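You operate a simulated robot arm through the tools that you are given. There is no shell and no other tool. Be economical: measure what you need, move in short steps, check, and stop when the job is done.

You run a simulated two-armed robot. Do the job below in one go: nothing can be reset, and whatever is moved stays where it is left.

Task
Switch the black printer power switch off. Take the deposit holder from the top of the back desk and put it on the white code card. Open the left ledger cupboard door, put the purple bundle from the top of the back desk on the upper shelf of the ledger cupboard and shut the door again. Put the pink slip pad from the top of the back desk on the cassette loader plate. Open the kettle cupboard left door, fetch the red cup from the top of the kettle cupboard and set it on the upper shelf of the kettle cupboard and shut the door again. Take the red coin roll from the left end of the front desk and put it on the red card. Switch the small note counter switch on. Put the jasmine tea bag from the customer side of counter 23 on the teller side of counter 24 and the black tea bag on the counter end. Pull the middle paper drawer open. Any order will do. Set down upright: deposit holder, cup.

The check looks at the end state, three seconds after you hand in, the way a careful person would. Anything else that was tipped, shoved, dropped, spilled or broken makes it a failure.

Robot
Two 6-joint arms with two-finger parallel grippers on one trunk, on a base that drives. Base frame: it is fixed to the floor where the robot stands at the start and does not move with it; the origin is under the middle of the robot, x ahead of it, y to its left, z up. Readings come in m, degrees, newtons and seconds.
The left shoulder is at the start at [0.06, 0.187, 1.222], the right one opposite. With the tool pointing down near the work surface each hand reaches from about 0.1 to 0.56 m from the robot's upright axis, wherever it stands, measured 20 degrees to its own side. Places, roughly: black printer power switch [0.5, 0.2, 1]; cassette loader plate (29x22 cm) [0.86, -1.6, 0.76]; code card [0.75, -0.5, 0.75]; counter end [-5.1, -3.5, 0.8]; cup [0.75, -3.5, 0.75]; deposit holder [0.5, -0.5, 0.75]; kettle cupboard left door [1, -3.4, 0.4]; left ledger cupboard door [2.8, 2.7, 0.4]; middle paper drawer [-0.2, -3.2, 0.3]; purple bundle [0.5, -1, 0.75]; red card [-1.5, 0.75, 0.75]; red coin roll [-1.5, 0.25, 0.75]; slip pad [0.75, -1.25, 0.75]; small note counter switch [-4.3, -0.9, 0.8]; tea bag [-5.25, 0, 0.75]; teller side of counter 24 [-4.5, -1.5, 0.8]; upper shelf of the kettle cupboard [0.8, -3.6, 0.4]; upper shelf of the ledger cupboard [3, 2.5, 0.4]. Payload 1.57 kg a hand.
The TCP of each hand is the grasp point between the finger pads, 0.03 m short of the fingertips. In the tool frame z runs along the fingers and y along their closing line. Largest opening 0.11 m; finger width 0.024, thickness 0.012; the body of the gripper, 0.048 by 0.112 m, starts 0.078 m behind the TCP.
Orientation is that of the tool frame in the base frame, as [roll, pitch, yaw] about the fixed x, y, z axes, in that order (R = Rz(yaw) Ry(pitch) Rx(roll)). With the fingers straight down and closing along the base's y, the tool's x points along the base's -x, its y along +y and its z along -z.

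Tools
- The arms move only by the tool play_rows. It takes "left_deltas", "right_deltas" or both (then of equal length, played together; a hand with none holds still); each is a list of rows, each a list of 3 entries, a list of its own where there are three numbers: the opening, from 0 (shut) to 1 (fully open), then the shift along the base's x, y, z in m, then the turn, a rotation vector about the base's x, y, z in rad. In form: [[hand, [dx, dy, dz], [wx, wy, wz]], ...]. A call has 1 to 12 rows; each row is the pose to reach, as a shift and turn from the pose commanded when the call began. Rows are played at 5 a second. More than 0.05 m and 8.6 degrees between two rows, or a gripper value outside its range, and nothing of the call is played. A pose out of reach is approached as far as the arm can. The call stops where the force on the tool passes 40 N (or 10 N more than at its start, if that is more) or the arm is blocked; 0.2 s more then pass. The fingers move at their own pace (about 0.153 m/s each) and stop on an object; they squeeze with about 25 N. The grip force told is the motor's: it shows also when the fingers shut on nothing. Time passes only in rows, and 0.2 s behind the last, so rows that repeat a pose let the fingers close. The reply holds the time, the measured pose of the TCP, the force on the tool along the base axes, the opening and the grip force, in the units named above and with some noise, with the torque about the TCP (base axes, N m) and any sound that the robot's microphone picked up, and new pictures: "views" is both (left out), scene, wrist or none (wrist: the cameras of the hands that moved).
- Cameras (640 x 400 px; columns grow to the right, rows downward): "scene" is now at [0.0068, -0.0245, 1.7527]; the picture's right is [-0.35, -0.94, 0.00], its down [-0.78, 0.29, -0.55] and it looks along [0.52, -0.19, -0.83] (base axes); focal length 277 px, centre (320, 200). "left" rides on the left gripper at [0.07, -0.016, -0.141] in its tool frame; the picture's right is [0.23, 0.97, 0.00], its down [-0.85, 0.20, -0.48] and it looks along [-0.47, 0.11, 0.88] (tool axes); focal length 222 px, centre (320, 200). "right" rides on the right gripper at [0.07, 0.016, -0.141] in its tool frame; the picture's right is [-0.23, 0.97, 0.00], its down [-0.86, -0.20, -0.48] and it looks along [-0.47, -0.11, 0.88] (tool axes); focal length 222 px, centre (320, 200).
- lift_body(by): slides the trunk up (or, below 0, down) by that many m; the arms and the scene camera ride with it, the base frame stays. It gives what a move gives, with no picture.
- base_move(legs): drives the robot by 1 to 6 legs, each [ahead, left, turn to the left] in m, m and degrees, along the robot's own axes; the way and the turn of a leg run together, so that a leg with both is an arc; at most 1.5 m and 180 degrees a leg. The arms and the cameras ride along, it lands a little off, and it stops where it bumps. It gives what a move gives, and a new picture of the scene camera.
- turn_head(pan, tilt): turns the head with the scene camera to pan (to the left, within 86 degrees either way) and tilt (down, from -29 to 69), counted from straight ahead of the robot. It gives what a move gives, and a new picture of the scene camera.
- probe_pixels(camera, pixels): for up to 12 pixels [column, row] of the newest picture of that camera ("zoom" is the newest enlarged one), the place [x, y, z] in the base frame of the surface seen there, good to about 0.002 m. No time passes.
- enlarge(camera, box): a new picture of the part [left, top, right, bottom] of that camera's present view, enlarged. No time passes.
- hand_in(): hands the job in; it is judged then, once.

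Work in short steps. Measure before you move; look again where a grasp or a placing could have gone wrong, and mend it. You have 357 turns and 360 pictures in all, those below and enlarged ones among them. Open the grippers and draw the arms clear of the work before you hand the job in, unless the task says otherwise; then end with one line.

The tools are called after ">>>" as a command line: name --argument value ..., lists and objects as JSON in quotes. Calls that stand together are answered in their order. play_rows: Moves the arms, as the interface text tells. Its arguments: {"type":"object","properties":{"left_deltas":{"type":"array","items":{"type":"array"}},"right_deltas":{"type":"array","items":{"type":"array"}},"views":{"type":"string","enum":["both","scene","wrist","none"]}},"required":[]} The other tools are called the same way: lift_body (by) slides the trunk up or down; base_move (legs) drives the base; turn_head (pan, tilt) turns the head that bears the scene camera; probe_pixels (camera, pixels) gives the place of the surface under pixels of a picture; enlarge (camera, box) takes an enlarged picture of a part of a camera's view; hand_in () hands the job in.

At the start:

```text
clock: 0.0
left_ee_pos: [0.472, 0.054, 1.2505]
left_ee_rot: [-179.9, 0.0, 179.9]
left_force: [-0.7, 0.7, 0.7]
left_ft_torque: [0.0, -0.01, 0.0]
left_grip_width: 0.1098
left_gripper_force: 0.1
right_ee_pos: [0.2793, -0.294, 1.3137]
right_ee_rot: [179.9, 0.0, -180.0]
right_force: [-0.8, 0.7, 0.4]
right_ft_torque: [-0.01, 0.0, -0.03]
right_grip_width: 0.11
right_gripper_force: 0.1
trunk travel left (down, up): [-0.85, 0.14]
robot x, y, heading: [-0.0016, -0.001, 0.0]
head pan, tilt: [-20.6, 56.5]
```

scene: 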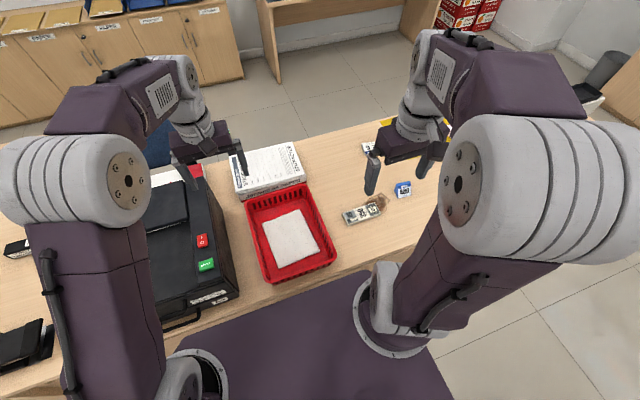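
right: 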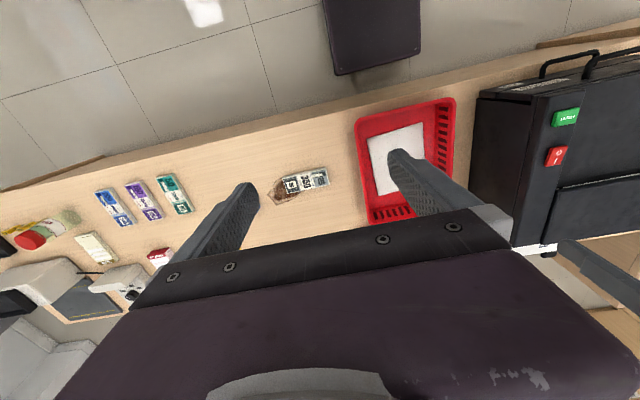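
left: 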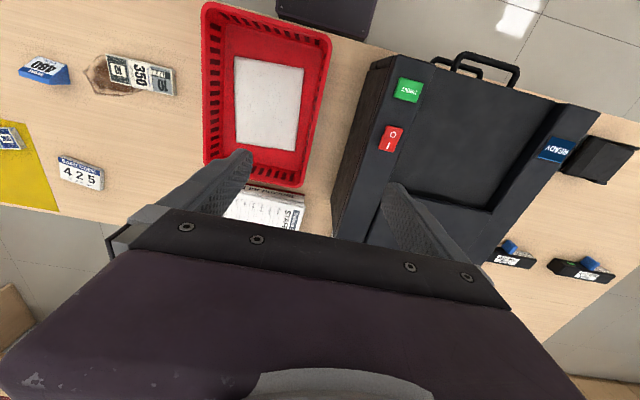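

I see a black printer with a red rocker at scene (202,240) and a green button at (207,265). I zoom in on the switch and the desk items first.

>>> enlarge --camera "left" --box '[340, 60, 460, 180]'

>>> enlarge --camera "right" --box '[0, 150, 360, 330]'

>>> probe_pixels --camera "left" --pixels '[[394, 132], [388, 145], [386, 138], [408, 90], [70, 172], [45, 70], [115, 68], [155, 76], [10, 138], [110, 90]]'

```text
3.33 times, centred on (400, 120) of left
```

zoom: 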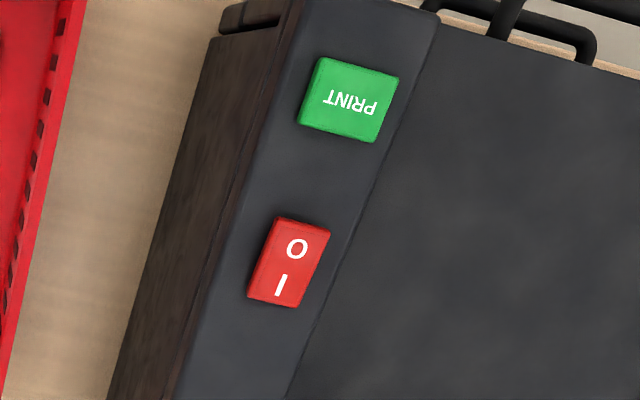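

```text
1.78 times, centred on (180, 240) of right
```

zoom: 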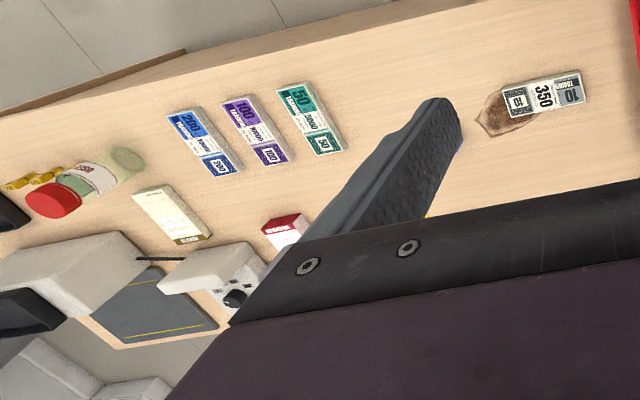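

```text
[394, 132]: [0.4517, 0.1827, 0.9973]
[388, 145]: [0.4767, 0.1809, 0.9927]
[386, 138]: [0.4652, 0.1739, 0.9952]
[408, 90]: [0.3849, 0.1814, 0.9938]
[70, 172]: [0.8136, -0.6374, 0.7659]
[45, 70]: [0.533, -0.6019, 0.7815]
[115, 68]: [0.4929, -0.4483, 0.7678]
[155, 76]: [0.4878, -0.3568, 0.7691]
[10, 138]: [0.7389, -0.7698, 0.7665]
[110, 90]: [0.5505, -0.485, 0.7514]
```

The rocker's O end (nearer me, x≈0.45) stands higher than the I end, so it is on; I'll press the O end. Get the edges of the rocker first and, at the same time, a head picture of the desk.

>>> probe_pixels --camera "left" --pixels '[[394, 127], [393, 134], [400, 130], [389, 148], [384, 146], [400, 120]]'

>>> turn_head --pan -60 --tilt 45

```text
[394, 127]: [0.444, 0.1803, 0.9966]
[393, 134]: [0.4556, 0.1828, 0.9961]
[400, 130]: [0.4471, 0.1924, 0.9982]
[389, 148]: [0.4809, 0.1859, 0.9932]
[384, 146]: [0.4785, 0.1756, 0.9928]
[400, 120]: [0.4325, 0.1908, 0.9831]
```

```text
clock: 1.1
left_ee_pos: [0.472, 0.0549, 1.2503]
left_ee_rot: [-179.9, -0.1, 179.9]
left_force: [-0.4, -0.2, 0.1]
left_ft_torque: [-0.01, 0.0, -0.01]
left_grip_width: 0.1101
left_gripper_force: 0.0
right_ee_pos: [0.28, -0.2949, 1.3133]
right_ee_rot: [180.0, 0.0, 180.0]
right_force: [0.1, -0.3, -0.3]
right_ft_torque: [-0.05, -0.02, 0.0]
right_grip_width: 0.1099
right_gripper_force: 0.1
trunk travel left (down, up): [-0.85, 0.14]
robot x, y, heading: [0.0026, -0.0016, -0.1]
head pan, tilt: [-60.0, 45.0]
```

scene: 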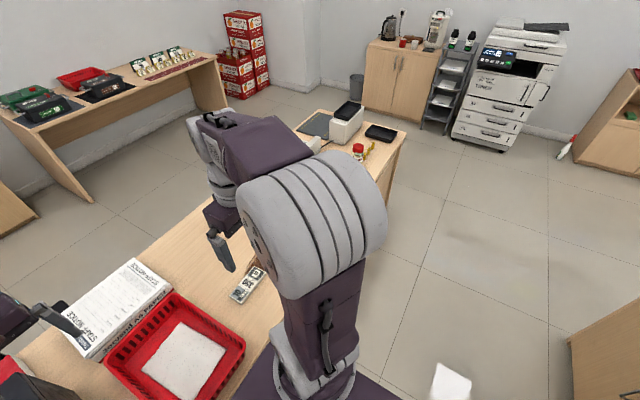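

Moving the closed left hand over the O end (0.448, 0.183), then pressing down.

>>> play_rows --left_deltas '[[0, [-0.01, 0.045, 0], [0, 0, 0]], [0, [-0.02, 0.09, 0], [0, 0, 0]], [0, [-0.025, 0.128, -0.02], [0, 0, 0]], [0, [-0.025, 0.128, -0.065], [0, 0, 0]], [0, [-0.025, 0.128, -0.11], [0, 0, 0]], [0, [-0.025, 0.128, -0.155], [0, 0, 0]], [0, [-0.025, 0.128, -0.195], [0, 0, 0]], [0, [-0.025, 0.128, -0.21], [0, 0, 0]], [0, [-0.025, 0.128, -0.21], [0, 0, 0]]]' --views "wrist"

```text
clock: 3.1
left_ee_pos: [0.4466, 0.1831, 1.038]
left_ee_rot: [-179.9, -0.1, 179.8]
left_force: [1.1, -0.4, -0.2]
left_ft_torque: [0.02, 0.02, 0.0]
left_grip_width: 0.0
left_gripper_force: 20.7
right_ee_pos: [0.2783, -0.2942, 1.3126]
right_ee_rot: [180.0, 0.0, -180.0]
right_force: [-0.3, 0.1, -0.1]
right_ft_torque: [0.01, 0.01, -0.01]
right_grip_width: 0.1104
right_gripper_force: 0.0
trunk travel left (down, up): [-0.85, 0.14]
robot x, y, heading: [0.0003, -0.0026, -0.0]
head pan, tilt: [-60.0, 45.0]
```

left: 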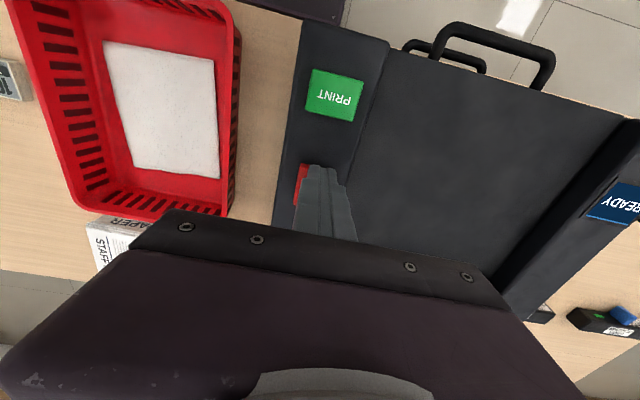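

The tip is over the near end of the rocker. Press down and back up.

>>> play_rows --left_deltas '[[0, [0, 0, -0.01], [0, 0, 0]], [0, [0, 0, -0.015], [0, 0, 0]], [0, [0, 0, -0.02], [0, 0, 0]], [0, [0, 0, -0.024], [0, 0, 0]], [0, [0, 0, 0], [0, 0, 0]], [0, [-0.02, 0, 0.04], [0, 0, 0]], [0, [-0.04, 0.0, 0.08], [0, 0, 0]], [0, [-0.07, 0.0, 0.11], [0, 0, 0]]]' --views "wrist"

```text
clock: 4.0
left_ee_pos: [0.4465, 0.1824, 1.0235]
left_ee_rot: [-180.0, 0.7, 179.9]
left_force: [-14.2, 4.0, 30.7]
left_ft_torque: [0.14, 0.04, -0.05]
left_grip_width: 0.0
left_gripper_force: 21.2
right_ee_pos: [0.2742, -0.2953, 1.3145]
right_ee_rot: [-179.9, 0.3, -179.9]
right_force: [0.2, 0.6, -0.7]
right_ft_torque: [0.02, 0.03, -0.02]
right_grip_width: 0.1102
right_gripper_force: 0.0
trunk travel left (down, up): [-0.85, 0.14]
robot x, y, heading: [-0.0021, 0.0002, 0.1]
head pan, tilt: [-60.0, 45.0]
stopped in row 4 (left hand): the force on the tool passed its limit at 48 N (the readings are from after the stop); the commanded pose is now the measured one
```

left: 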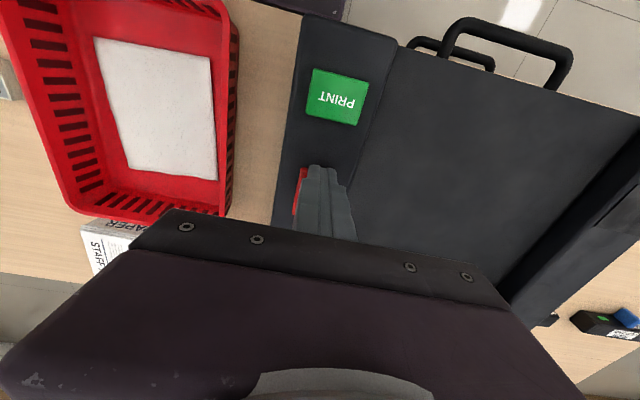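

It hit bottom at 0.9935. I retreat upward and check the rocker.

>>> play_rows --left_deltas '[[0, [0, 0, 0.04], [0, 0, 0]], [0, [0, 0, 0.09], [0, 0, 0]], [0, [0.0, -0.04, 0.12], [0, 0, 0]], [0, [0.0, -0.08, 0.15], [0, 0, 0]], [0, [0.0, -0.12, 0.19], [0, 0, 0]]]' --views "none"

>>> enlarge --camera "left" --box '[340, 60, 460, 180]'

>>> enlarge --camera "left" --box '[0, 20, 210, 220]'

```text
refused: row 5 steps farther than a row can; nothing moved
```

```text
3.33 times, centred on (400, 120) of left
```

zoom: 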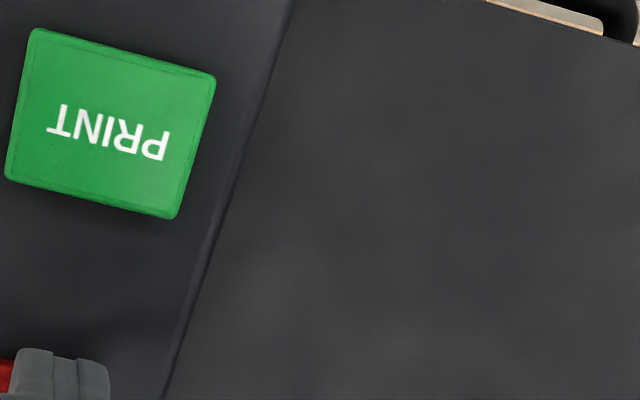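

```text
2.00 times, centred on (105, 120) of left
```

zoom: 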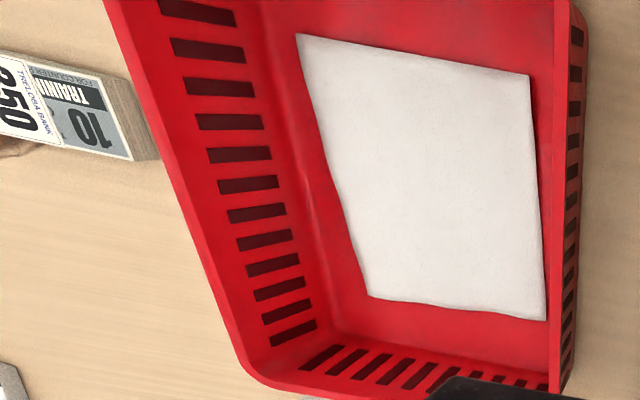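

The row was a bit too long; I repeat with shorter steps.

>>> play_rows --left_deltas '[[0, [0, 0, 0.04], [0, 0, 0]], [0, [0, 0, 0.085], [0, 0, 0]], [0, [0.0, -0.03, 0.12], [0, 0, 0]], [0, [0.0, -0.06, 0.155], [0, 0, 0]], [0, [0.0, -0.09, 0.19], [0, 0, 0]], [0, [0.0, -0.12, 0.22], [0, 0, 0]]]' --views "wrist"

>>> enlarge --camera "left" --box '[340, 60, 460, 180]'

>>> enlarge --camera "left" --box '[0, 20, 210, 220]'

```text
clock: 5.4
left_ee_pos: [0.4508, 0.0651, 1.2419]
left_ee_rot: [179.9, 0.7, -180.0]
left_force: [0.6, -0.1, 0.8]
left_ft_torque: [-0.01, -0.05, 0.02]
left_grip_width: 0.0
left_gripper_force: 21.6
right_ee_pos: [0.2779, -0.2952, 1.3136]
right_ee_rot: [180.0, -0.1, -180.0]
right_force: [0.2, -0.2, 0.5]
right_ft_torque: [-0.01, 0.06, -0.01]
right_grip_width: 0.1101
right_gripper_force: 0.1
trunk travel left (down, up): [-0.85, 0.14]
robot x, y, heading: [-0.002, 0.0023, 0.2]
head pan, tilt: [-60.0, 45.0]
```

left: 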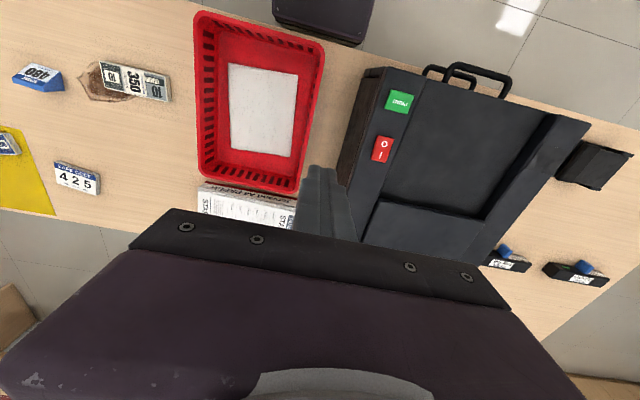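

```text
3.33 times, centred on (400, 120) of left
```

zoom: 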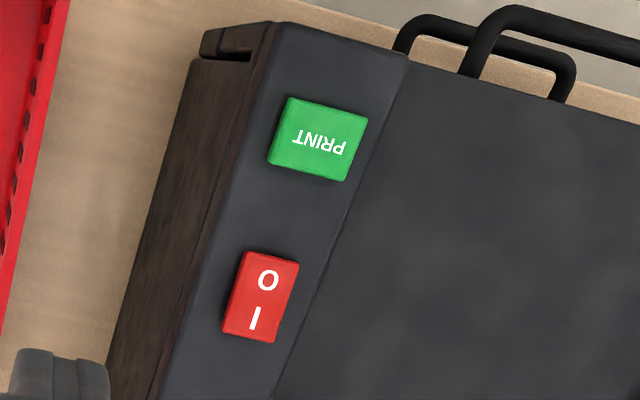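

```text
2.00 times, centred on (105, 120) of left
```

zoom: 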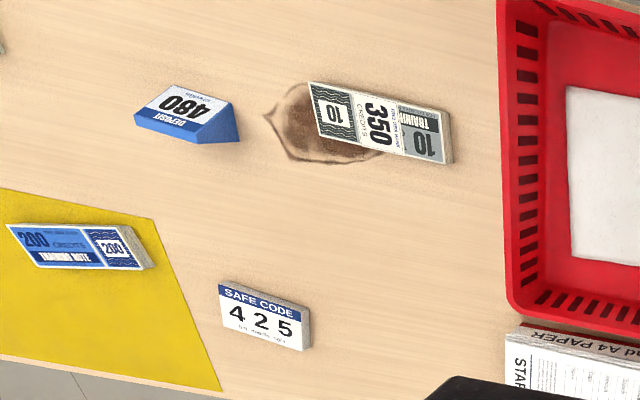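

Probe the rocker ends to see whether it flipped, plus the holder and card corners.

>>> probe_pixels --camera "left" --pixels '[[386, 138], [384, 143], [380, 155], [378, 159], [388, 132], [37, 72], [20, 83], [44, 91], [63, 82], [54, 163], [75, 177], [99, 190]]'

>>> probe_pixels --camera "zoom" --pixels '[[168, 90], [137, 118], [184, 140], [236, 138], [226, 105], [186, 108], [220, 285], [310, 310], [300, 348], [222, 320], [265, 318]]'

```text
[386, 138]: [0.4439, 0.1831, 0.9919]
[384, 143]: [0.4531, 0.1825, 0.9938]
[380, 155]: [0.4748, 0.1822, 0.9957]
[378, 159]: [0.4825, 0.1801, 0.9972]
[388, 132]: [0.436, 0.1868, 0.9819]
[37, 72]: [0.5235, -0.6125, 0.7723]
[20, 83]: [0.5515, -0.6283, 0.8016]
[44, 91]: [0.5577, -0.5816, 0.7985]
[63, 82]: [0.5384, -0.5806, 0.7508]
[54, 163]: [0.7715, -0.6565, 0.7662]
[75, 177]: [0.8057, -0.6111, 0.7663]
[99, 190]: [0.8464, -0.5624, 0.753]
```

```text
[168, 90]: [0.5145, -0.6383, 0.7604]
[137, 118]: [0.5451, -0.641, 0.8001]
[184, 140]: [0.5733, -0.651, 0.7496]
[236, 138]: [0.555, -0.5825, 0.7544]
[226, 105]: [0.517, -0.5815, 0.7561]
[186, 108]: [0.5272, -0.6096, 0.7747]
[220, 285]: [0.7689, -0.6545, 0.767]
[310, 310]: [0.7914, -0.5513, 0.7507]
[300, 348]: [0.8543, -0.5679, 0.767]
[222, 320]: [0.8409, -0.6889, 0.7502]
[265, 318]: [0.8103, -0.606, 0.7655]
```

The rocker has flipped (near end now lower) – off. Next I check the desk's near edge to see how close the base can get.

>>> turn_head --pan -35 --tilt 62

```text
clock: 6.3
left_ee_pos: [0.4514, 0.0662, 1.2403]
left_ee_rot: [-180.0, 0.5, 180.0]
left_force: [-0.2, -0.5, 0.1]
left_ft_torque: [0.01, -0.04, -0.02]
left_grip_width: 0.0002
left_gripper_force: 21.2
right_ee_pos: [0.2798, -0.2946, 1.3133]
right_ee_rot: [-180.0, -0.1, 179.9]
right_force: [0.0, 0.0, -0.6]
right_ft_torque: [0.01, -0.02, 0.0]
right_grip_width: 0.11
right_gripper_force: 0.0
trunk travel left (down, up): [-0.85, 0.14]
robot x, y, heading: [0.0024, 0.0051, -0.0]
head pan, tilt: [-35.0, 62.0]
```

scene: 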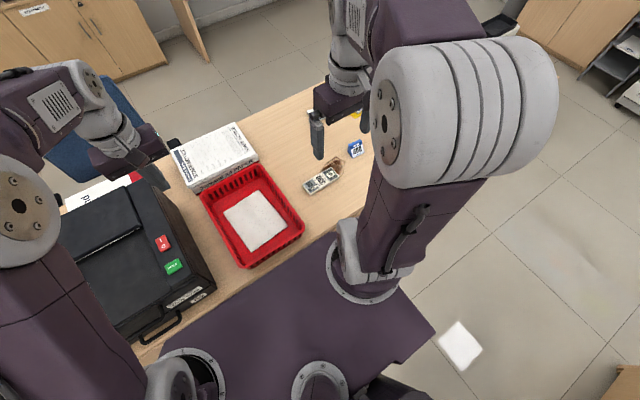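

>>> probe_pixels --camera "scene" --pixels '[[330, 228], [310, 245], [300, 330], [400, 330], [430, 330], [145, 350], [348, 88], [460, 340], [250, 110], [430, 400]]'

>>> turn_head --pan -75 --tilt 30

```text
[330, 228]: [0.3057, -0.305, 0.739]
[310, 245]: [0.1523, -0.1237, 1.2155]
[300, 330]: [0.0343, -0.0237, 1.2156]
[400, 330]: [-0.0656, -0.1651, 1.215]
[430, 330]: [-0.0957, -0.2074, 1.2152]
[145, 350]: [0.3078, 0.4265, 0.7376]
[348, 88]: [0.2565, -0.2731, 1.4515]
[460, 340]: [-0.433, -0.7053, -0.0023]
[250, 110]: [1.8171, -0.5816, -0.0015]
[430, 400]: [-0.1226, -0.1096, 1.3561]
```

```text
clock: 7.4
left_ee_pos: [0.4508, 0.0665, 1.241]
left_ee_rot: [-180.0, 0.5, 180.0]
left_force: [-0.7, 0.0, 0.1]
left_ft_torque: [-0.03, 0.0, 0.03]
left_grip_width: 0.0004
left_gripper_force: 21.4
right_ee_pos: [0.2796, -0.2943, 1.3128]
right_ee_rot: [-180.0, 0.0, 179.9]
right_force: [0.3, -1.1, -0.1]
right_ft_torque: [0.03, -0.01, -0.01]
right_grip_width: 0.11
right_gripper_force: 0.0
trunk travel left (down, up): [-0.85, 0.14]
robot x, y, heading: [0.0004, 0.0054, -0.1]
head pan, tilt: [-75.0, 30.0]
```

scene: 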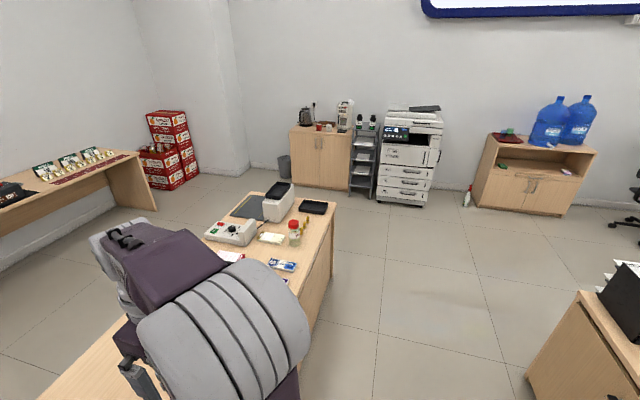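

The desk edge is at x≈0.31. I slide right to bring the blue deposit holder (0.54,-0.61) to the right hand.

>>> base_move --legs '[[0, -0.4, 0]]'

>>> turn_head --pan -30 --tilt 50

```text
clock: 9.9
left_ee_pos: [0.4516, -0.3368, 1.2418]
left_ee_rot: [-179.9, 0.4, 179.9]
left_force: [-0.4, 0.4, 0.2]
left_ft_torque: [0.04, 0.0, 0.02]
left_grip_width: 0.0
left_gripper_force: 21.2
right_ee_pos: [0.2783, -0.6969, 1.3134]
right_ee_rot: [-179.9, -0.1, 180.0]
right_force: [0.6, 0.1, -0.1]
right_ft_torque: [-0.02, 0.01, 0.01]
right_grip_width: 0.11
right_gripper_force: 0.0
trunk travel left (down, up): [-0.85, 0.14]
robot x, y, heading: [0.0021, -0.4049, -0.0]
head pan, tilt: [-75.0, 30.0]
```

scene: 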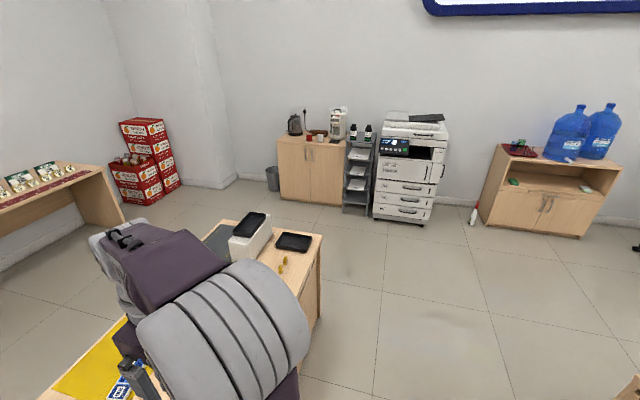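

```text
clock: 11.0
left_ee_pos: [0.4508, -0.3382, 1.2401]
left_ee_rot: [-179.9, 0.6, 179.9]
left_force: [0.2, 0.6, -0.7]
left_ft_torque: [0.01, 0.02, 0.0]
left_grip_width: 0.0
left_gripper_force: 22.0
right_ee_pos: [0.28, -0.6986, 1.3136]
right_ee_rot: [179.9, 0.0, -180.0]
right_force: [0.7, 0.2, 0.8]
right_ft_torque: [0.03, 0.01, -0.01]
right_grip_width: 0.11
right_gripper_force: 0.1
trunk travel left (down, up): [-0.85, 0.14]
robot x, y, heading: [0.0034, -0.4046, 0.0]
head pan, tilt: [-30.0, 50.0]
```

scene: 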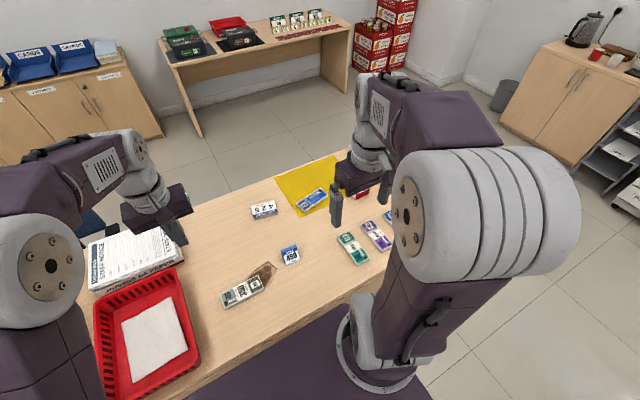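

Holder at scene (290,254). Move the right hand above it and look with the wrist camera.

>>> play_rows --right_deltas '[[1, [0.04, 0.015, -0.02], [0, 0, 0]], [1, [0.08, 0.03, -0.04], [0, 0, 0]], [1, [0.12, 0.045, -0.06], [0, 0, 0]], [1, [0.16, 0.06, -0.08], [0, 0, 0]], [1, [0.2, 0.07, -0.1], [0, 0, 0]], [1, [0.23, 0.08, -0.135], [0, 0, 0]], [1, [0.25, 0.087, -0.175], [0, 0, 0]], [1, [0.262, 0.087, -0.22], [0, 0, 0]], [1, [0.262, 0.087, -0.26], [0, 0, 0]], [1, [0.262, 0.087, -0.3], [0, 0, 0]], [1, [0.262, 0.087, -0.34], [0, 0, 0]], [1, [0.262, 0.087, -0.38], [0, 0, 0]]]' --views "wrist"

```text
clock: 13.6
left_ee_pos: [0.4514, -0.3387, 1.2411]
left_ee_rot: [-179.9, 0.5, 179.9]
left_force: [0.5, 0.1, 0.1]
left_ft_torque: [0.03, 0.0, 0.0]
left_grip_width: 0.0
left_gripper_force: 21.9
right_ee_pos: [0.5424, -0.6138, 0.9322]
right_ee_rot: [180.0, 0.0, -180.0]
right_force: [0.3, 0.7, -1.2]
right_ft_torque: [0.04, 0.0, 0.0]
right_grip_width: 0.11
right_gripper_force: 0.1
trunk travel left (down, up): [-0.85, 0.14]
robot x, y, heading: [-0.001, -0.4053, 0.0]
head pan, tilt: [-30.0, 50.0]
```

right: 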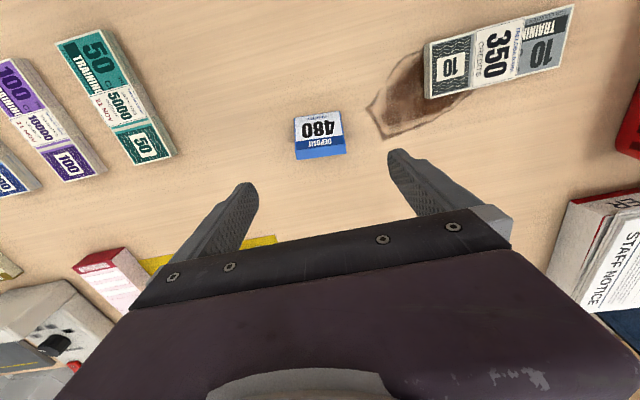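

Probing the holder outline and the neighbouring bundles.

>>> probe_pixels --camera "right" --pixels '[[294, 118], [338, 111], [346, 139], [298, 149], [346, 152], [299, 158], [320, 130], [300, 165], [348, 158], [72, 120], [38, 90], [90, 170]]'

>>> enlarge --camera "right" --box '[260, 90, 380, 180]'

```text
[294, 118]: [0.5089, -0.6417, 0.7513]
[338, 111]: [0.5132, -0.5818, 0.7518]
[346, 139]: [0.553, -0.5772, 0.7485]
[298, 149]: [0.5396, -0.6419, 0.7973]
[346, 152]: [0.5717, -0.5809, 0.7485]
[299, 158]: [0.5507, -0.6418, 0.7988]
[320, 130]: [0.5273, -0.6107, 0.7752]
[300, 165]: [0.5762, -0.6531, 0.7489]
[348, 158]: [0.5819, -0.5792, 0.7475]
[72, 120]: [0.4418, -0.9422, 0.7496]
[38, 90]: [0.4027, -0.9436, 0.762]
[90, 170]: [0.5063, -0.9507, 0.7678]
```

```text
4.44 times, centred on (320, 135) of right
```

zoom: 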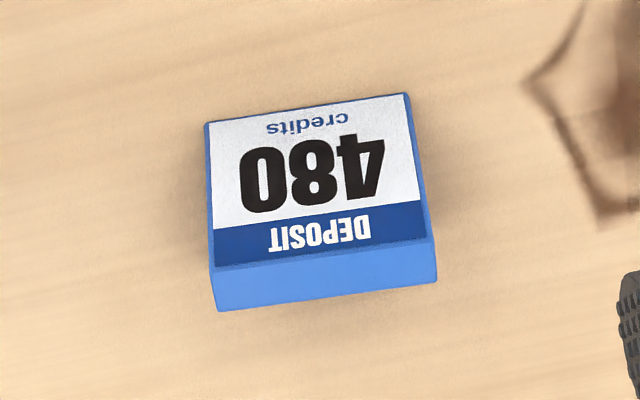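

Holder spans y −0.642…−0.580, x 0.511…0.555. Descend, grip at tip height ~0.757, then lift.

>>> play_rows --right_deltas '[[1, [0, 0.002, -0.05], [0, 0, 0]], [1, [0, 0.002, -0.1], [0, 0, 0]], [1, [0, 0.002, -0.13], [0, 0, 0]], [1, [0, 0.002, -0.146], [0, 0, 0]], [1, [0, 0.002, -0.146], [0, 0, 0]], [0.3, [0, 0.002, -0.146], [0, 0, 0]], [0.3, [0, 0.002, -0.146], [0, 0, 0]], [0.3, [0, 0.002, -0.146], [0, 0, 0]], [0.3, [0, 0.002, -0.14], [0, 0, 0]], [0.3, [0, 0.002, -0.1], [0, 0, 0]]]' --views "wrist"

```text
clock: 15.8
left_ee_pos: [0.4526, -0.3384, 1.2404]
left_ee_rot: [-179.8, 0.6, 179.9]
left_force: [-0.6, -0.4, 0.2]
left_ft_torque: [0.04, -0.01, -0.01]
left_grip_width: 0.0
left_gripper_force: 21.4
right_ee_pos: [0.5409, -0.6105, 0.829]
right_ee_rot: [-180.0, -0.3, -179.9]
right_force: [0.5, 0.5, -0.8]
right_ft_torque: [0.01, -0.03, -0.01]
right_grip_width: 0.0635
right_gripper_force: 25.2
right hand out of reach, approached as far as the arm can: row 3, 4, 5, 6, 7, 8, 9
trunk travel left (down, up): [-0.85, 0.14]
robot x, y, heading: [0.0057, -0.4061, -0.1]
head pan, tilt: [-30.0, 50.0]
```

right: 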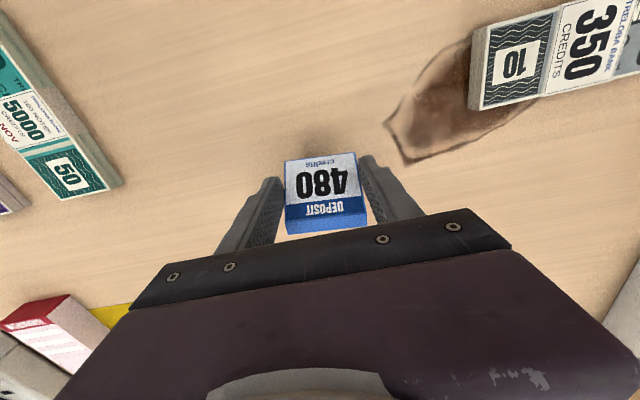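

Gripped (0.0635 m). Measure holder height in the hand relative to the TCP, and lift further.

>>> probe_pixels --camera "right" --pixels '[[325, 205], [325, 214], [320, 158], [288, 228], [366, 222]]'

>>> play_rows --right_deltas '[[0.3, [-0.02, 0, 0.04], [0, 0, 0]], [0.3, [-0.04, 0, 0.08], [0, 0, 0]], [0.3, [-0.06, 0, 0.12], [0, 0, 0]], [0.3, [-0.08, 0, 0.16], [0, 0, 0]], [0.3, [-0.1, 0, 0.2], [0, 0, 0]], [0.3, [-0.12, 0, 0.24], [0, 0, 0]], [0.3, [-0.15, 0, 0.27], [0, 0, 0]]]' --views "none"

```text
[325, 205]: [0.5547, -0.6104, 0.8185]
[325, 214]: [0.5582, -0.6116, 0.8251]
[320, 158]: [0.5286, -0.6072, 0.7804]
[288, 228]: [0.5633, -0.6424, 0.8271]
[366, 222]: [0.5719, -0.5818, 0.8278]
```

```text
clock: 17.4
left_ee_pos: [0.4492, -0.3386, 1.242]
left_ee_rot: [-179.9, 0.6, 179.9]
left_force: [-0.7, -0.1, 0.0]
left_ft_torque: [0.0, -0.01, 0.0]
left_grip_width: 0.0
left_gripper_force: 21.1
right_ee_pos: [0.3911, -0.6112, 1.107]
right_ee_rot: [179.9, 0.2, 179.9]
right_force: [-0.3, -0.4, -0.3]
right_ft_torque: [-0.02, 0.0, 0.0]
right_grip_width: 0.0633
right_gripper_force: 25.7
trunk travel left (down, up): [-0.85, 0.14]
robot x, y, heading: [0.0023, -0.4028, -0.1]
head pan, tilt: [-30.0, 50.0]
```

Holder bottom is ~0.05 below TCP. Now slide right so the left hand can reach the purple bundle near (0.48,−1.0).

>>> base_move --legs '[[-0.03, -0.78, 0]]'

>>> turn_head --pan -5 --tilt 52

```text
clock: 21.7
left_ee_pos: [0.4188, -1.1389, 1.2412]
left_ee_rot: [-179.9, 0.5, 179.9]
left_force: [0.5, 0.8, -0.2]
left_ft_torque: [-0.01, -0.02, 0.0]
left_grip_width: 0.0
left_gripper_force: 20.8
right_ee_pos: [0.3604, -1.4124, 1.1055]
right_ee_rot: [-180.0, 0.1, 179.9]
right_force: [-0.3, 0.0, -0.1]
right_ft_torque: [0.0, 0.0, 0.03]
right_grip_width: 0.0633
right_gripper_force: 24.9
trunk travel left (down, up): [-0.85, 0.14]
robot x, y, heading: [-0.0302, -1.2044, -0.1]
head pan, tilt: [-30.0, 50.0]
```

scene: 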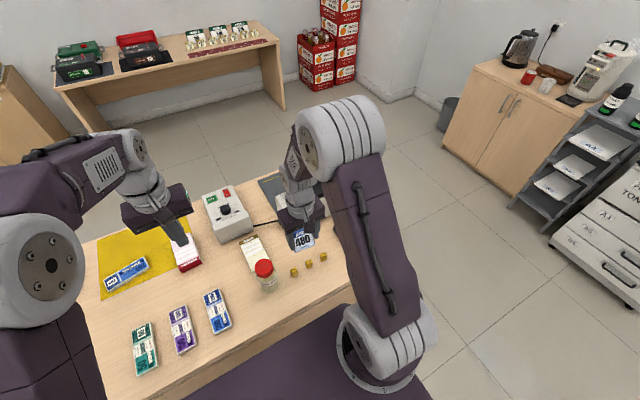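

```text
clock: 22.6
left_ee_pos: [0.4209, -1.1401, 1.2422]
left_ee_rot: [-179.9, 0.5, 180.0]
left_force: [0.1, -0.5, -0.2]
left_ft_torque: [0.02, 0.01, 0.02]
left_grip_width: 0.0002
left_gripper_force: 22.1
right_ee_pos: [0.3608, -1.4134, 1.1048]
right_ee_rot: [-180.0, 0.0, 179.9]
right_force: [-0.3, -0.7, -1.2]
right_ft_torque: [0.02, -0.01, 0.02]
right_grip_width: 0.0634
right_gripper_force: 24.8
trunk travel left (down, up): [-0.85, 0.14]
robot x, y, heading: [-0.0321, -1.2026, -0.3]
head pan, tilt: [-5.0, 52.0]
```

scene: 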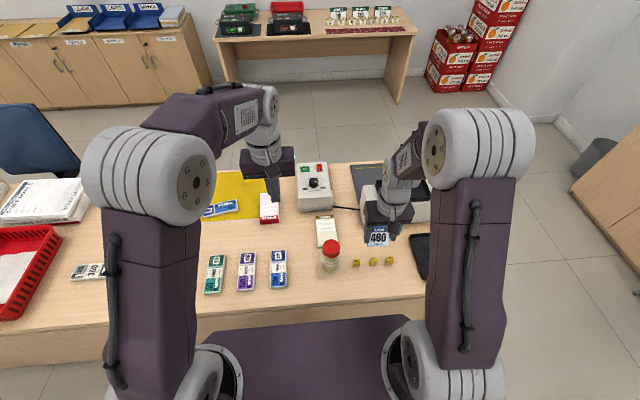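

>>> probe_pixels --camera "scene" --pixels '[[248, 255], [246, 285], [238, 270], [256, 270], [268, 208], [325, 230], [365, 180], [300, 168], [330, 242], [418, 270], [278, 270], [217, 272]]'

>>> enlarge --camera "scene" --box '[190, 150, 450, 310]'

```text
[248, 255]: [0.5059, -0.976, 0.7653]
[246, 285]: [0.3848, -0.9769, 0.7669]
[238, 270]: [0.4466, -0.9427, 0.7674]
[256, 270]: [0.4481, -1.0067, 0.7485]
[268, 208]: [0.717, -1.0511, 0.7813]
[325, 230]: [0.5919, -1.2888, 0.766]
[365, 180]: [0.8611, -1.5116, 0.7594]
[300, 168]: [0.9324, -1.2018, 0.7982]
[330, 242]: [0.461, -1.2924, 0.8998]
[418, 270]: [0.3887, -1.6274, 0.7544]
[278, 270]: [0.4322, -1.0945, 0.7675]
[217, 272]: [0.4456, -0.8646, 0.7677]
```

```text
2.46 times, centred on (320, 230) of scene
```

zoom: 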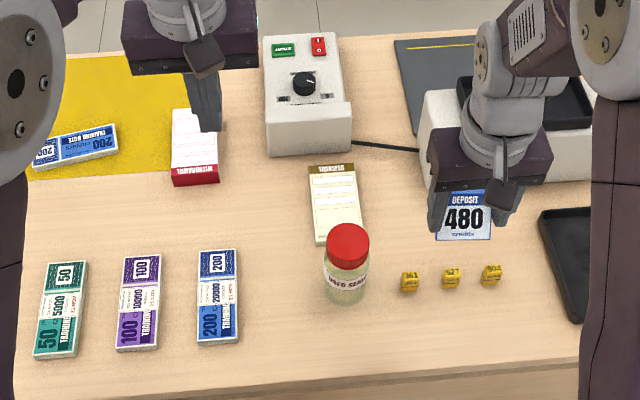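

Purple "100" bundle is centred near (0.447,−0.975), long axis along x. Move the left hand above it and look.

>>> play_rows --left_deltas '[[0.7, [0.005, 0.04, -0.02], [0, 0, 0]], [0.7, [0.01, 0.08, -0.04], [0, 0, 0]], [0.7, [0.02, 0.12, -0.06], [0, 0, 0]], [0.7, [0.026, 0.155, -0.09], [0, 0, 0]], [0.7, [0.026, 0.166, -0.13], [0, 0, 0]], [0.7, [0.026, 0.166, -0.17], [0, 0, 0]], [0.7, [0.026, 0.166, -0.21], [0, 0, 0]], [0.7, [0.026, 0.166, -0.25], [0, 0, 0]], [0.7, [0.026, 0.166, -0.29], [0, 0, 0]], [0.7, [0.026, 0.166, -0.33], [0, 0, 0]]]' --views "wrist"

```text
clock: 24.8
left_ee_pos: [0.4459, -0.9702, 0.9087]
left_ee_rot: [-179.9, 0.5, 179.9]
left_force: [-0.4, 0.1, -0.3]
left_ft_torque: [0.0, -0.01, 0.04]
left_grip_width: 0.0769
left_gripper_force: 0.0
right_ee_pos: [0.3616, -1.4127, 1.105]
right_ee_rot: [180.0, 0.0, 180.0]
right_force: [-0.7, 0.8, -0.5]
right_ft_torque: [-0.01, 0.01, 0.0]
right_grip_width: 0.0631
right_gripper_force: 25.0
trunk travel left (down, up): [-0.85, 0.14]
robot x, y, heading: [-0.0303, -1.2029, -0.1]
head pan, tilt: [-5.0, 52.0]
```

left: 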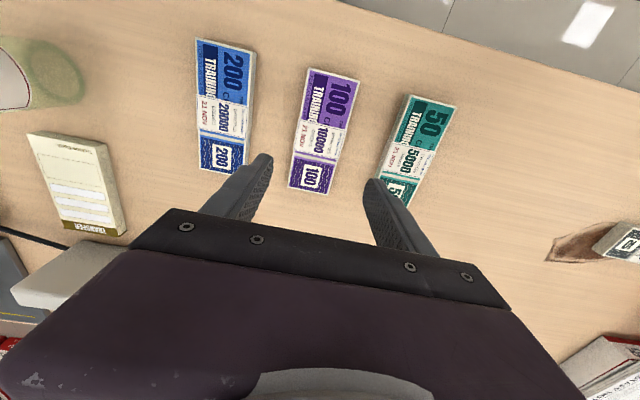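

>>> probe_pixels --camera "left" --pixels '[[309, 70], [359, 80], [291, 184], [328, 192], [325, 130], [248, 150], [392, 155], [381, 175], [245, 165]]'

```text
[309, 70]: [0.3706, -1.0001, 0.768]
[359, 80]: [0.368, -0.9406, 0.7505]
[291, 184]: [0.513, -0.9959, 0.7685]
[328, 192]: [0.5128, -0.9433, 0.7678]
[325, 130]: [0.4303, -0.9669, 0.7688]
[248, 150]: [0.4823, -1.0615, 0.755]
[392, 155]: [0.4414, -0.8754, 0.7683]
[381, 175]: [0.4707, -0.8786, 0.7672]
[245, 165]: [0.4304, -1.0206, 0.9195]
```

Bundle: x 0.37–0.513, y −0.998…−0.943. For the shelf later I want the hand nearly horizontal, so I'll back off, and tilt the left hand ~60° forward before grasping. First raise both hands.

>>> play_rows --left_deltas '[[0.7, [0, 0, 0.05], [0, 0, 0]], [0.7, [0, 0, 0.1], [0, 0, 0]], [0.7, [0, 0, 0.15], [0, 0, 0]], [0.7, [0, 0, 0.2], [0, 0, 0]]]' --right_deltas '[[0.3, [0, 0, 0.04], [0, 0, 0]], [0.3, [0, 0, 0.08], [0, 0, 0]], [0.3, [0, 0, 0.12], [0, 0, 0]], [0.3, [0, 0, 0.15], [0, 0, 0]]]' --views "none"

>>> base_move --legs '[[-0.18, 0, 0]]'

>>> play_rows --left_deltas '[[0.7, [0, 0, 0], [0, -0.14, 0]], [0.7, [0, 0, 0], [0, -0.28, 0]], [0.7, [0.02, 0, 0], [0, -0.42, 0]], [0.7, [0.04, 0, 0], [0, -0.56, 0]], [0.7, [0.06, 0, 0], [0, -0.7, 0]], [0.7, [0.08, 0, 0], [0, -0.84, 0]], [0.7, [0.1, 0, 0], [0, -0.95, 0]], [0.7, [0.12, 0, 0], [0, -1.05, 0]]]' --views "scene"

```text
clock: 25.8
left_ee_pos: [0.4448, -0.97, 1.1125]
left_ee_rot: [-179.9, 0.6, 179.9]
left_force: [1.2, 0.1, 0.3]
left_ft_torque: [0.02, 0.02, 0.03]
left_grip_width: 0.0771
left_gripper_force: 0.1
right_ee_pos: [0.3586, -1.4115, 1.2572]
right_ee_rot: [180.0, 0.1, 179.9]
right_force: [-0.6, 0.0, -0.5]
right_ft_torque: [0.01, 0.01, -0.01]
right_grip_width: 0.0634
right_gripper_force: 24.9
trunk travel left (down, up): [-0.85, 0.14]
robot x, y, heading: [-0.0327, -1.2054, -0.1]
head pan, tilt: [-5.0, 52.0]
```

```text
clock: 27.3
left_ee_pos: [0.2759, -0.9732, 1.1094]
left_ee_rot: [-179.9, 0.4, 179.5]
left_force: [-0.2, 0.2, -0.1]
left_ft_torque: [0.02, 0.03, 0.03]
left_grip_width: 0.0767
left_gripper_force: 0.2
right_ee_pos: [0.1879, -1.4125, 1.2552]
right_ee_rot: [180.0, -0.2, 179.7]
right_force: [1.0, 0.1, -1.3]
right_ft_torque: [-0.03, 0.05, 0.04]
right_grip_width: 0.0633
right_gripper_force: 25.0
trunk travel left (down, up): [-0.85, 0.14]
robot x, y, heading: [-0.2054, -1.2027, -0.5]
head pan, tilt: [-5.0, 52.0]
```

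scene: 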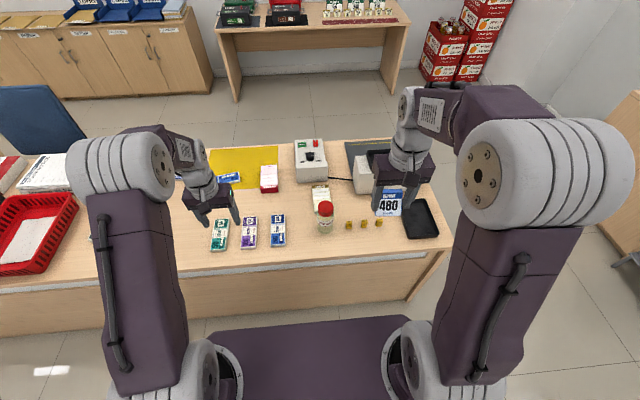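

```text
clock: 29.1
left_ee_pos: [0.4097, -0.9592, 1.1227]
left_ee_rot: [-176.3, 60.1, -177.8]
left_force: [-0.2, 0.2, -1.0]
left_ft_torque: [0.02, 0.01, 0.0]
left_grip_width: 0.0771
left_gripper_force: 0.1
left hand out of reach, approached as far as the arm can: row 3, 4, 5, 6, 7, 8
right_ee_pos: [0.1849, -1.4134, 1.2572]
right_ee_rot: [180.0, 0.0, 179.6]
right_force: [0.6, -0.6, -1.1]
right_ft_torque: [0.02, 0.01, 0.01]
right_grip_width: 0.0634
right_gripper_force: 25.0
trunk travel left (down, up): [-0.85, 0.14]
robot x, y, heading: [-0.2046, -1.207, -0.6]
head pan, tilt: [-5.0, 52.0]
```

scene: 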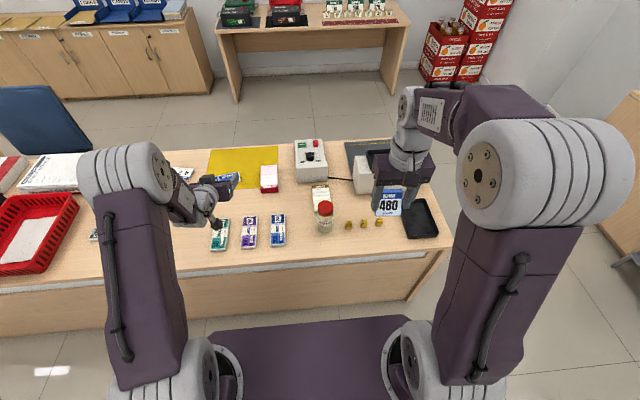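

Orientation achieved (60° pitch). Lower the trunk 0.25 and look through the left wrist camera.

>>> lift_body --by -0.25

>>> play_rows --left_deltas '[[0.7, [0, 0, 0], [0, 0, 0]]]' --views "both"

```text
clock: 31.7
left_ee_pos: [0.4089, -0.9588, 0.8729]
left_ee_rot: [-176.3, 60.0, -177.7]
left_force: [0.0, -0.6, -1.9]
left_ft_torque: [-0.01, -0.03, -0.03]
left_grip_width: 0.0769
left_gripper_force: 0.1
right_ee_pos: [0.1846, -1.4135, 1.0069]
right_ee_rot: [180.0, 0.0, 179.6]
right_force: [0.1, 0.8, -1.3]
right_ft_torque: [0.04, -0.05, 0.01]
right_grip_width: 0.0633
right_gripper_force: 25.1
trunk travel left (down, up): [-0.6, 0.39]
robot x, y, heading: [-0.2057, -1.2057, -0.5]
head pan, tilt: [-5.0, 52.0]
```

```text
clock: 32.1
left_ee_pos: [0.4084, -0.9598, 0.8727]
left_ee_rot: [-176.3, 60.0, -177.7]
left_force: [-0.3, 0.4, 0.2]
left_ft_torque: [0.0, -0.01, 0.0]
left_grip_width: 0.077
left_gripper_force: 0.1
right_ee_pos: [0.1843, -1.4125, 1.0068]
right_ee_rot: [179.9, 0.0, 179.6]
right_force: [0.6, -0.7, -0.3]
right_ft_torque: [0.01, 0.0, 0.02]
right_grip_width: 0.0633
right_gripper_force: 24.7
trunk travel left (down, up): [-0.6, 0.39]
robot x, y, heading: [-0.2084, -1.201, -0.5]
head pan, tilt: [-5.0, 52.0]
```

scene: 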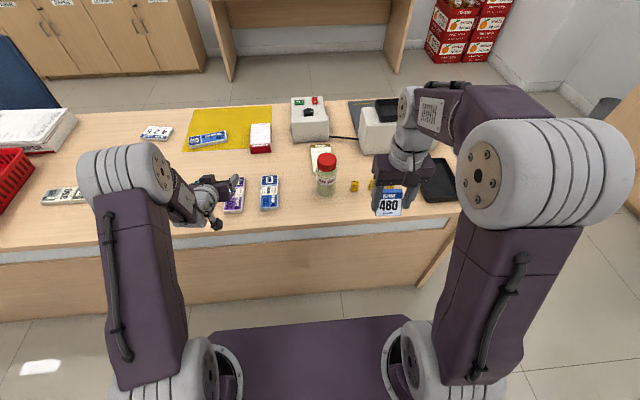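
left: 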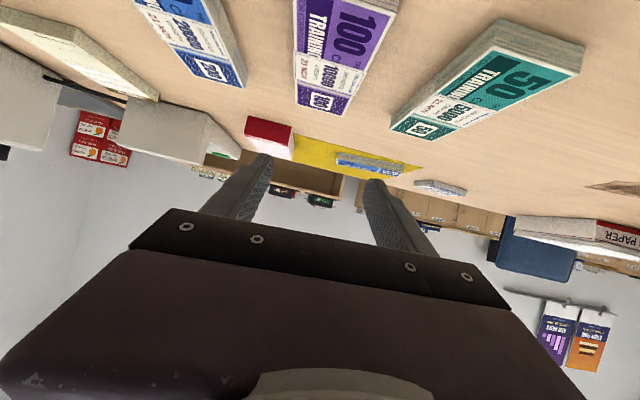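

Purple bundle is between the fingers' lines. Align to (0.435,−0.970), descend to z 0.778, close and lift.

>>> play_rows --left_deltas '[[0.7, [0.027, -0.01, 0], [0.032, 0, 0.016]], [0.7, [0.027, -0.01, -0.04], [0.032, 0, 0.016]], [0.7, [0.027, -0.01, -0.075], [0.032, 0, 0.016]], [0.7, [0.027, -0.01, -0.094], [0.032, 0, 0.016]], [0.7, [0.027, -0.01, -0.094], [0.032, 0, 0.016]]]' --views "wrist"

```text
clock: 33.3
left_ee_pos: [0.4498, -0.9513, 0.7912]
left_ee_rot: [-176.8, 60.9, -177.8]
left_force: [10.0, 3.6, 32.3]
left_ft_torque: [-1.23, -0.87, 0.51]
left_grip_width: 0.0756
left_gripper_force: 0.0
left hand out of reach, approached as far as the arm can: row 1, 2, 3, 4, 5
right_ee_pos: [0.1808, -1.4152, 1.0078]
right_ee_rot: [179.9, 0.2, 179.7]
right_force: [-0.1, 0.2, -0.3]
right_ft_torque: [-0.03, -0.01, 0.01]
right_grip_width: 0.0633
right_gripper_force: 24.8
trunk travel left (down, up): [-0.6, 0.39]
robot x, y, heading: [-0.21, -1.2017, -0.4]
head pan, tilt: [-5.0, 52.0]
```

left: 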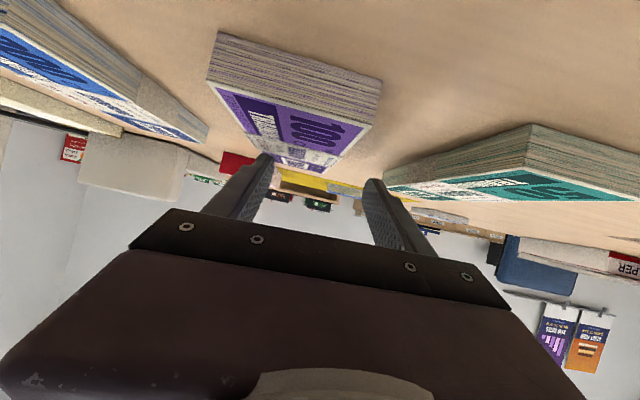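

The hand came out 3 cm off and is pressing on the bundle: the pose is too close to the shoulder. Raise, back the base up and retry.

>>> play_rows --left_deltas '[[0.7, [0.02, 0.02, 0.05], [0, 0, 0]], [0.7, [0.02, 0.02, 0.1], [0, 0, 0]], [0.7, [0.02, 0.02, 0.12], [0, 0, 0]]]' --views "wrist"

>>> base_move --legs '[[-0.15, -0.04, 0.5]]'

```text
refused: row 1 steps farther than a row can; nothing moved
```

```text
clock: 34.0
left_ee_pos: [0.4472, -0.9505, 0.7937]
left_ee_rot: [-176.7, 61.3, -177.8]
left_force: [0.5, -0.4, -0.2]
left_ft_torque: [0.01, 0.03, 0.01]
left_grip_width: 0.077
left_gripper_force: 0.1
right_ee_pos: [0.1753, -1.4141, 1.0066]
right_ee_rot: [-180.0, 0.1, 179.6]
right_force: [-0.1, -0.2, -0.1]
right_ft_torque: [0.0, 0.0, 0.01]
right_grip_width: 0.0632
right_gripper_force: 24.8
trunk travel left (down, up): [-0.6, 0.39]
robot x, y, heading: [-0.2139, -1.2053, -0.5]
head pan, tilt: [-5.0, 52.0]
stopped in leg 1: the force on the tool passed its limit at 46 N (the readings are from after the stop); the commanded pose is now the measured one
```

scene: 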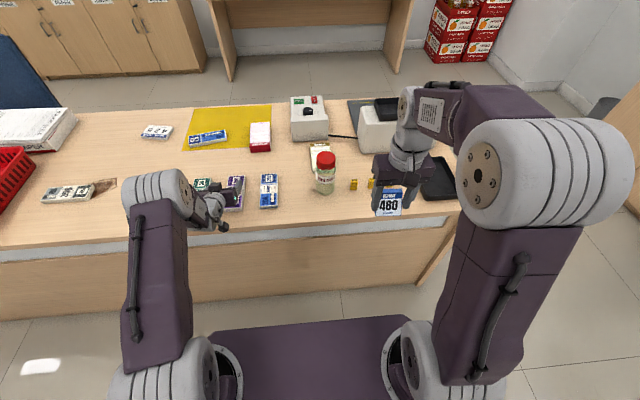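

I must not chain dependent moves. The base stopped without harm; raise the hand now.

>>> play_rows --left_deltas '[[0.7, [0, 0, 0.04], [0, 0, 0]], [0.7, [0.0, 0.0, 0.08], [0, 0, 0]], [0.7, [0.0, 0.0, 0.12], [0, 0, 0]]]' --views "wrist"

```text
clock: 34.8
left_ee_pos: [0.4467, -0.9488, 0.9133]
left_ee_rot: [-176.7, 61.4, -177.7]
left_force: [0.3, 0.0, -0.6]
left_ft_torque: [0.0, -0.02, 0.03]
left_grip_width: 0.077
left_gripper_force: 0.0
right_ee_pos: [0.1755, -1.4159, 1.0075]
right_ee_rot: [-179.9, 0.1, 179.5]
right_force: [0.2, 0.1, -0.2]
right_ft_torque: [0.02, 0.02, 0.0]
right_grip_width: 0.0634
right_gripper_force: 24.7
trunk travel left (down, up): [-0.6, 0.39]
robot x, y, heading: [-0.2137, -1.2069, -0.4]
head pan, tilt: [-5.0, 52.0]
```

left: 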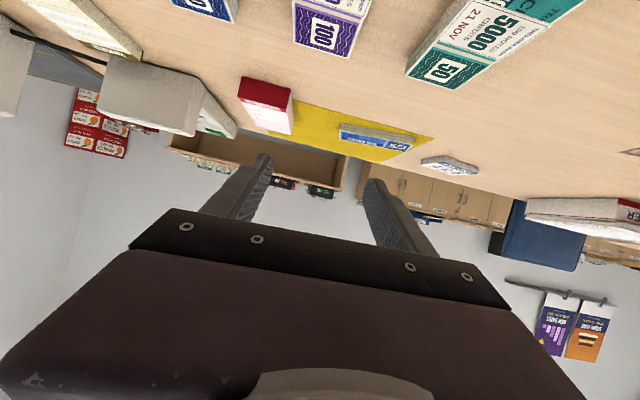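

>>> base_move --legs '[[-0.17, -0.02, 0.4]]'

```text
clock: 36.3
left_ee_pos: [0.2781, -0.9618, 0.9142]
left_ee_rot: [-176.8, 61.4, -177.2]
left_force: [0.4, 0.1, -0.6]
left_ft_torque: [-0.01, 0.01, 0.01]
left_grip_width: 0.0768
left_gripper_force: 0.0
right_ee_pos: [0.0119, -1.4298, 1.0072]
right_ee_rot: [-180.0, 0.0, -179.9]
right_force: [0.1, 0.1, -0.8]
right_ft_torque: [0.0, -0.02, 0.04]
right_grip_width: 0.063
right_gripper_force: 24.9
trunk travel left (down, up): [-0.6, 0.39]
robot x, y, heading: [-0.3813, -1.2253, 0.0]
head pan, tilt: [-5.0, 52.0]
```

scene: 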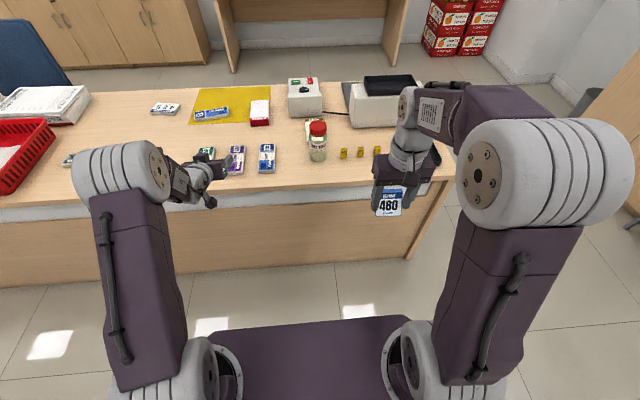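

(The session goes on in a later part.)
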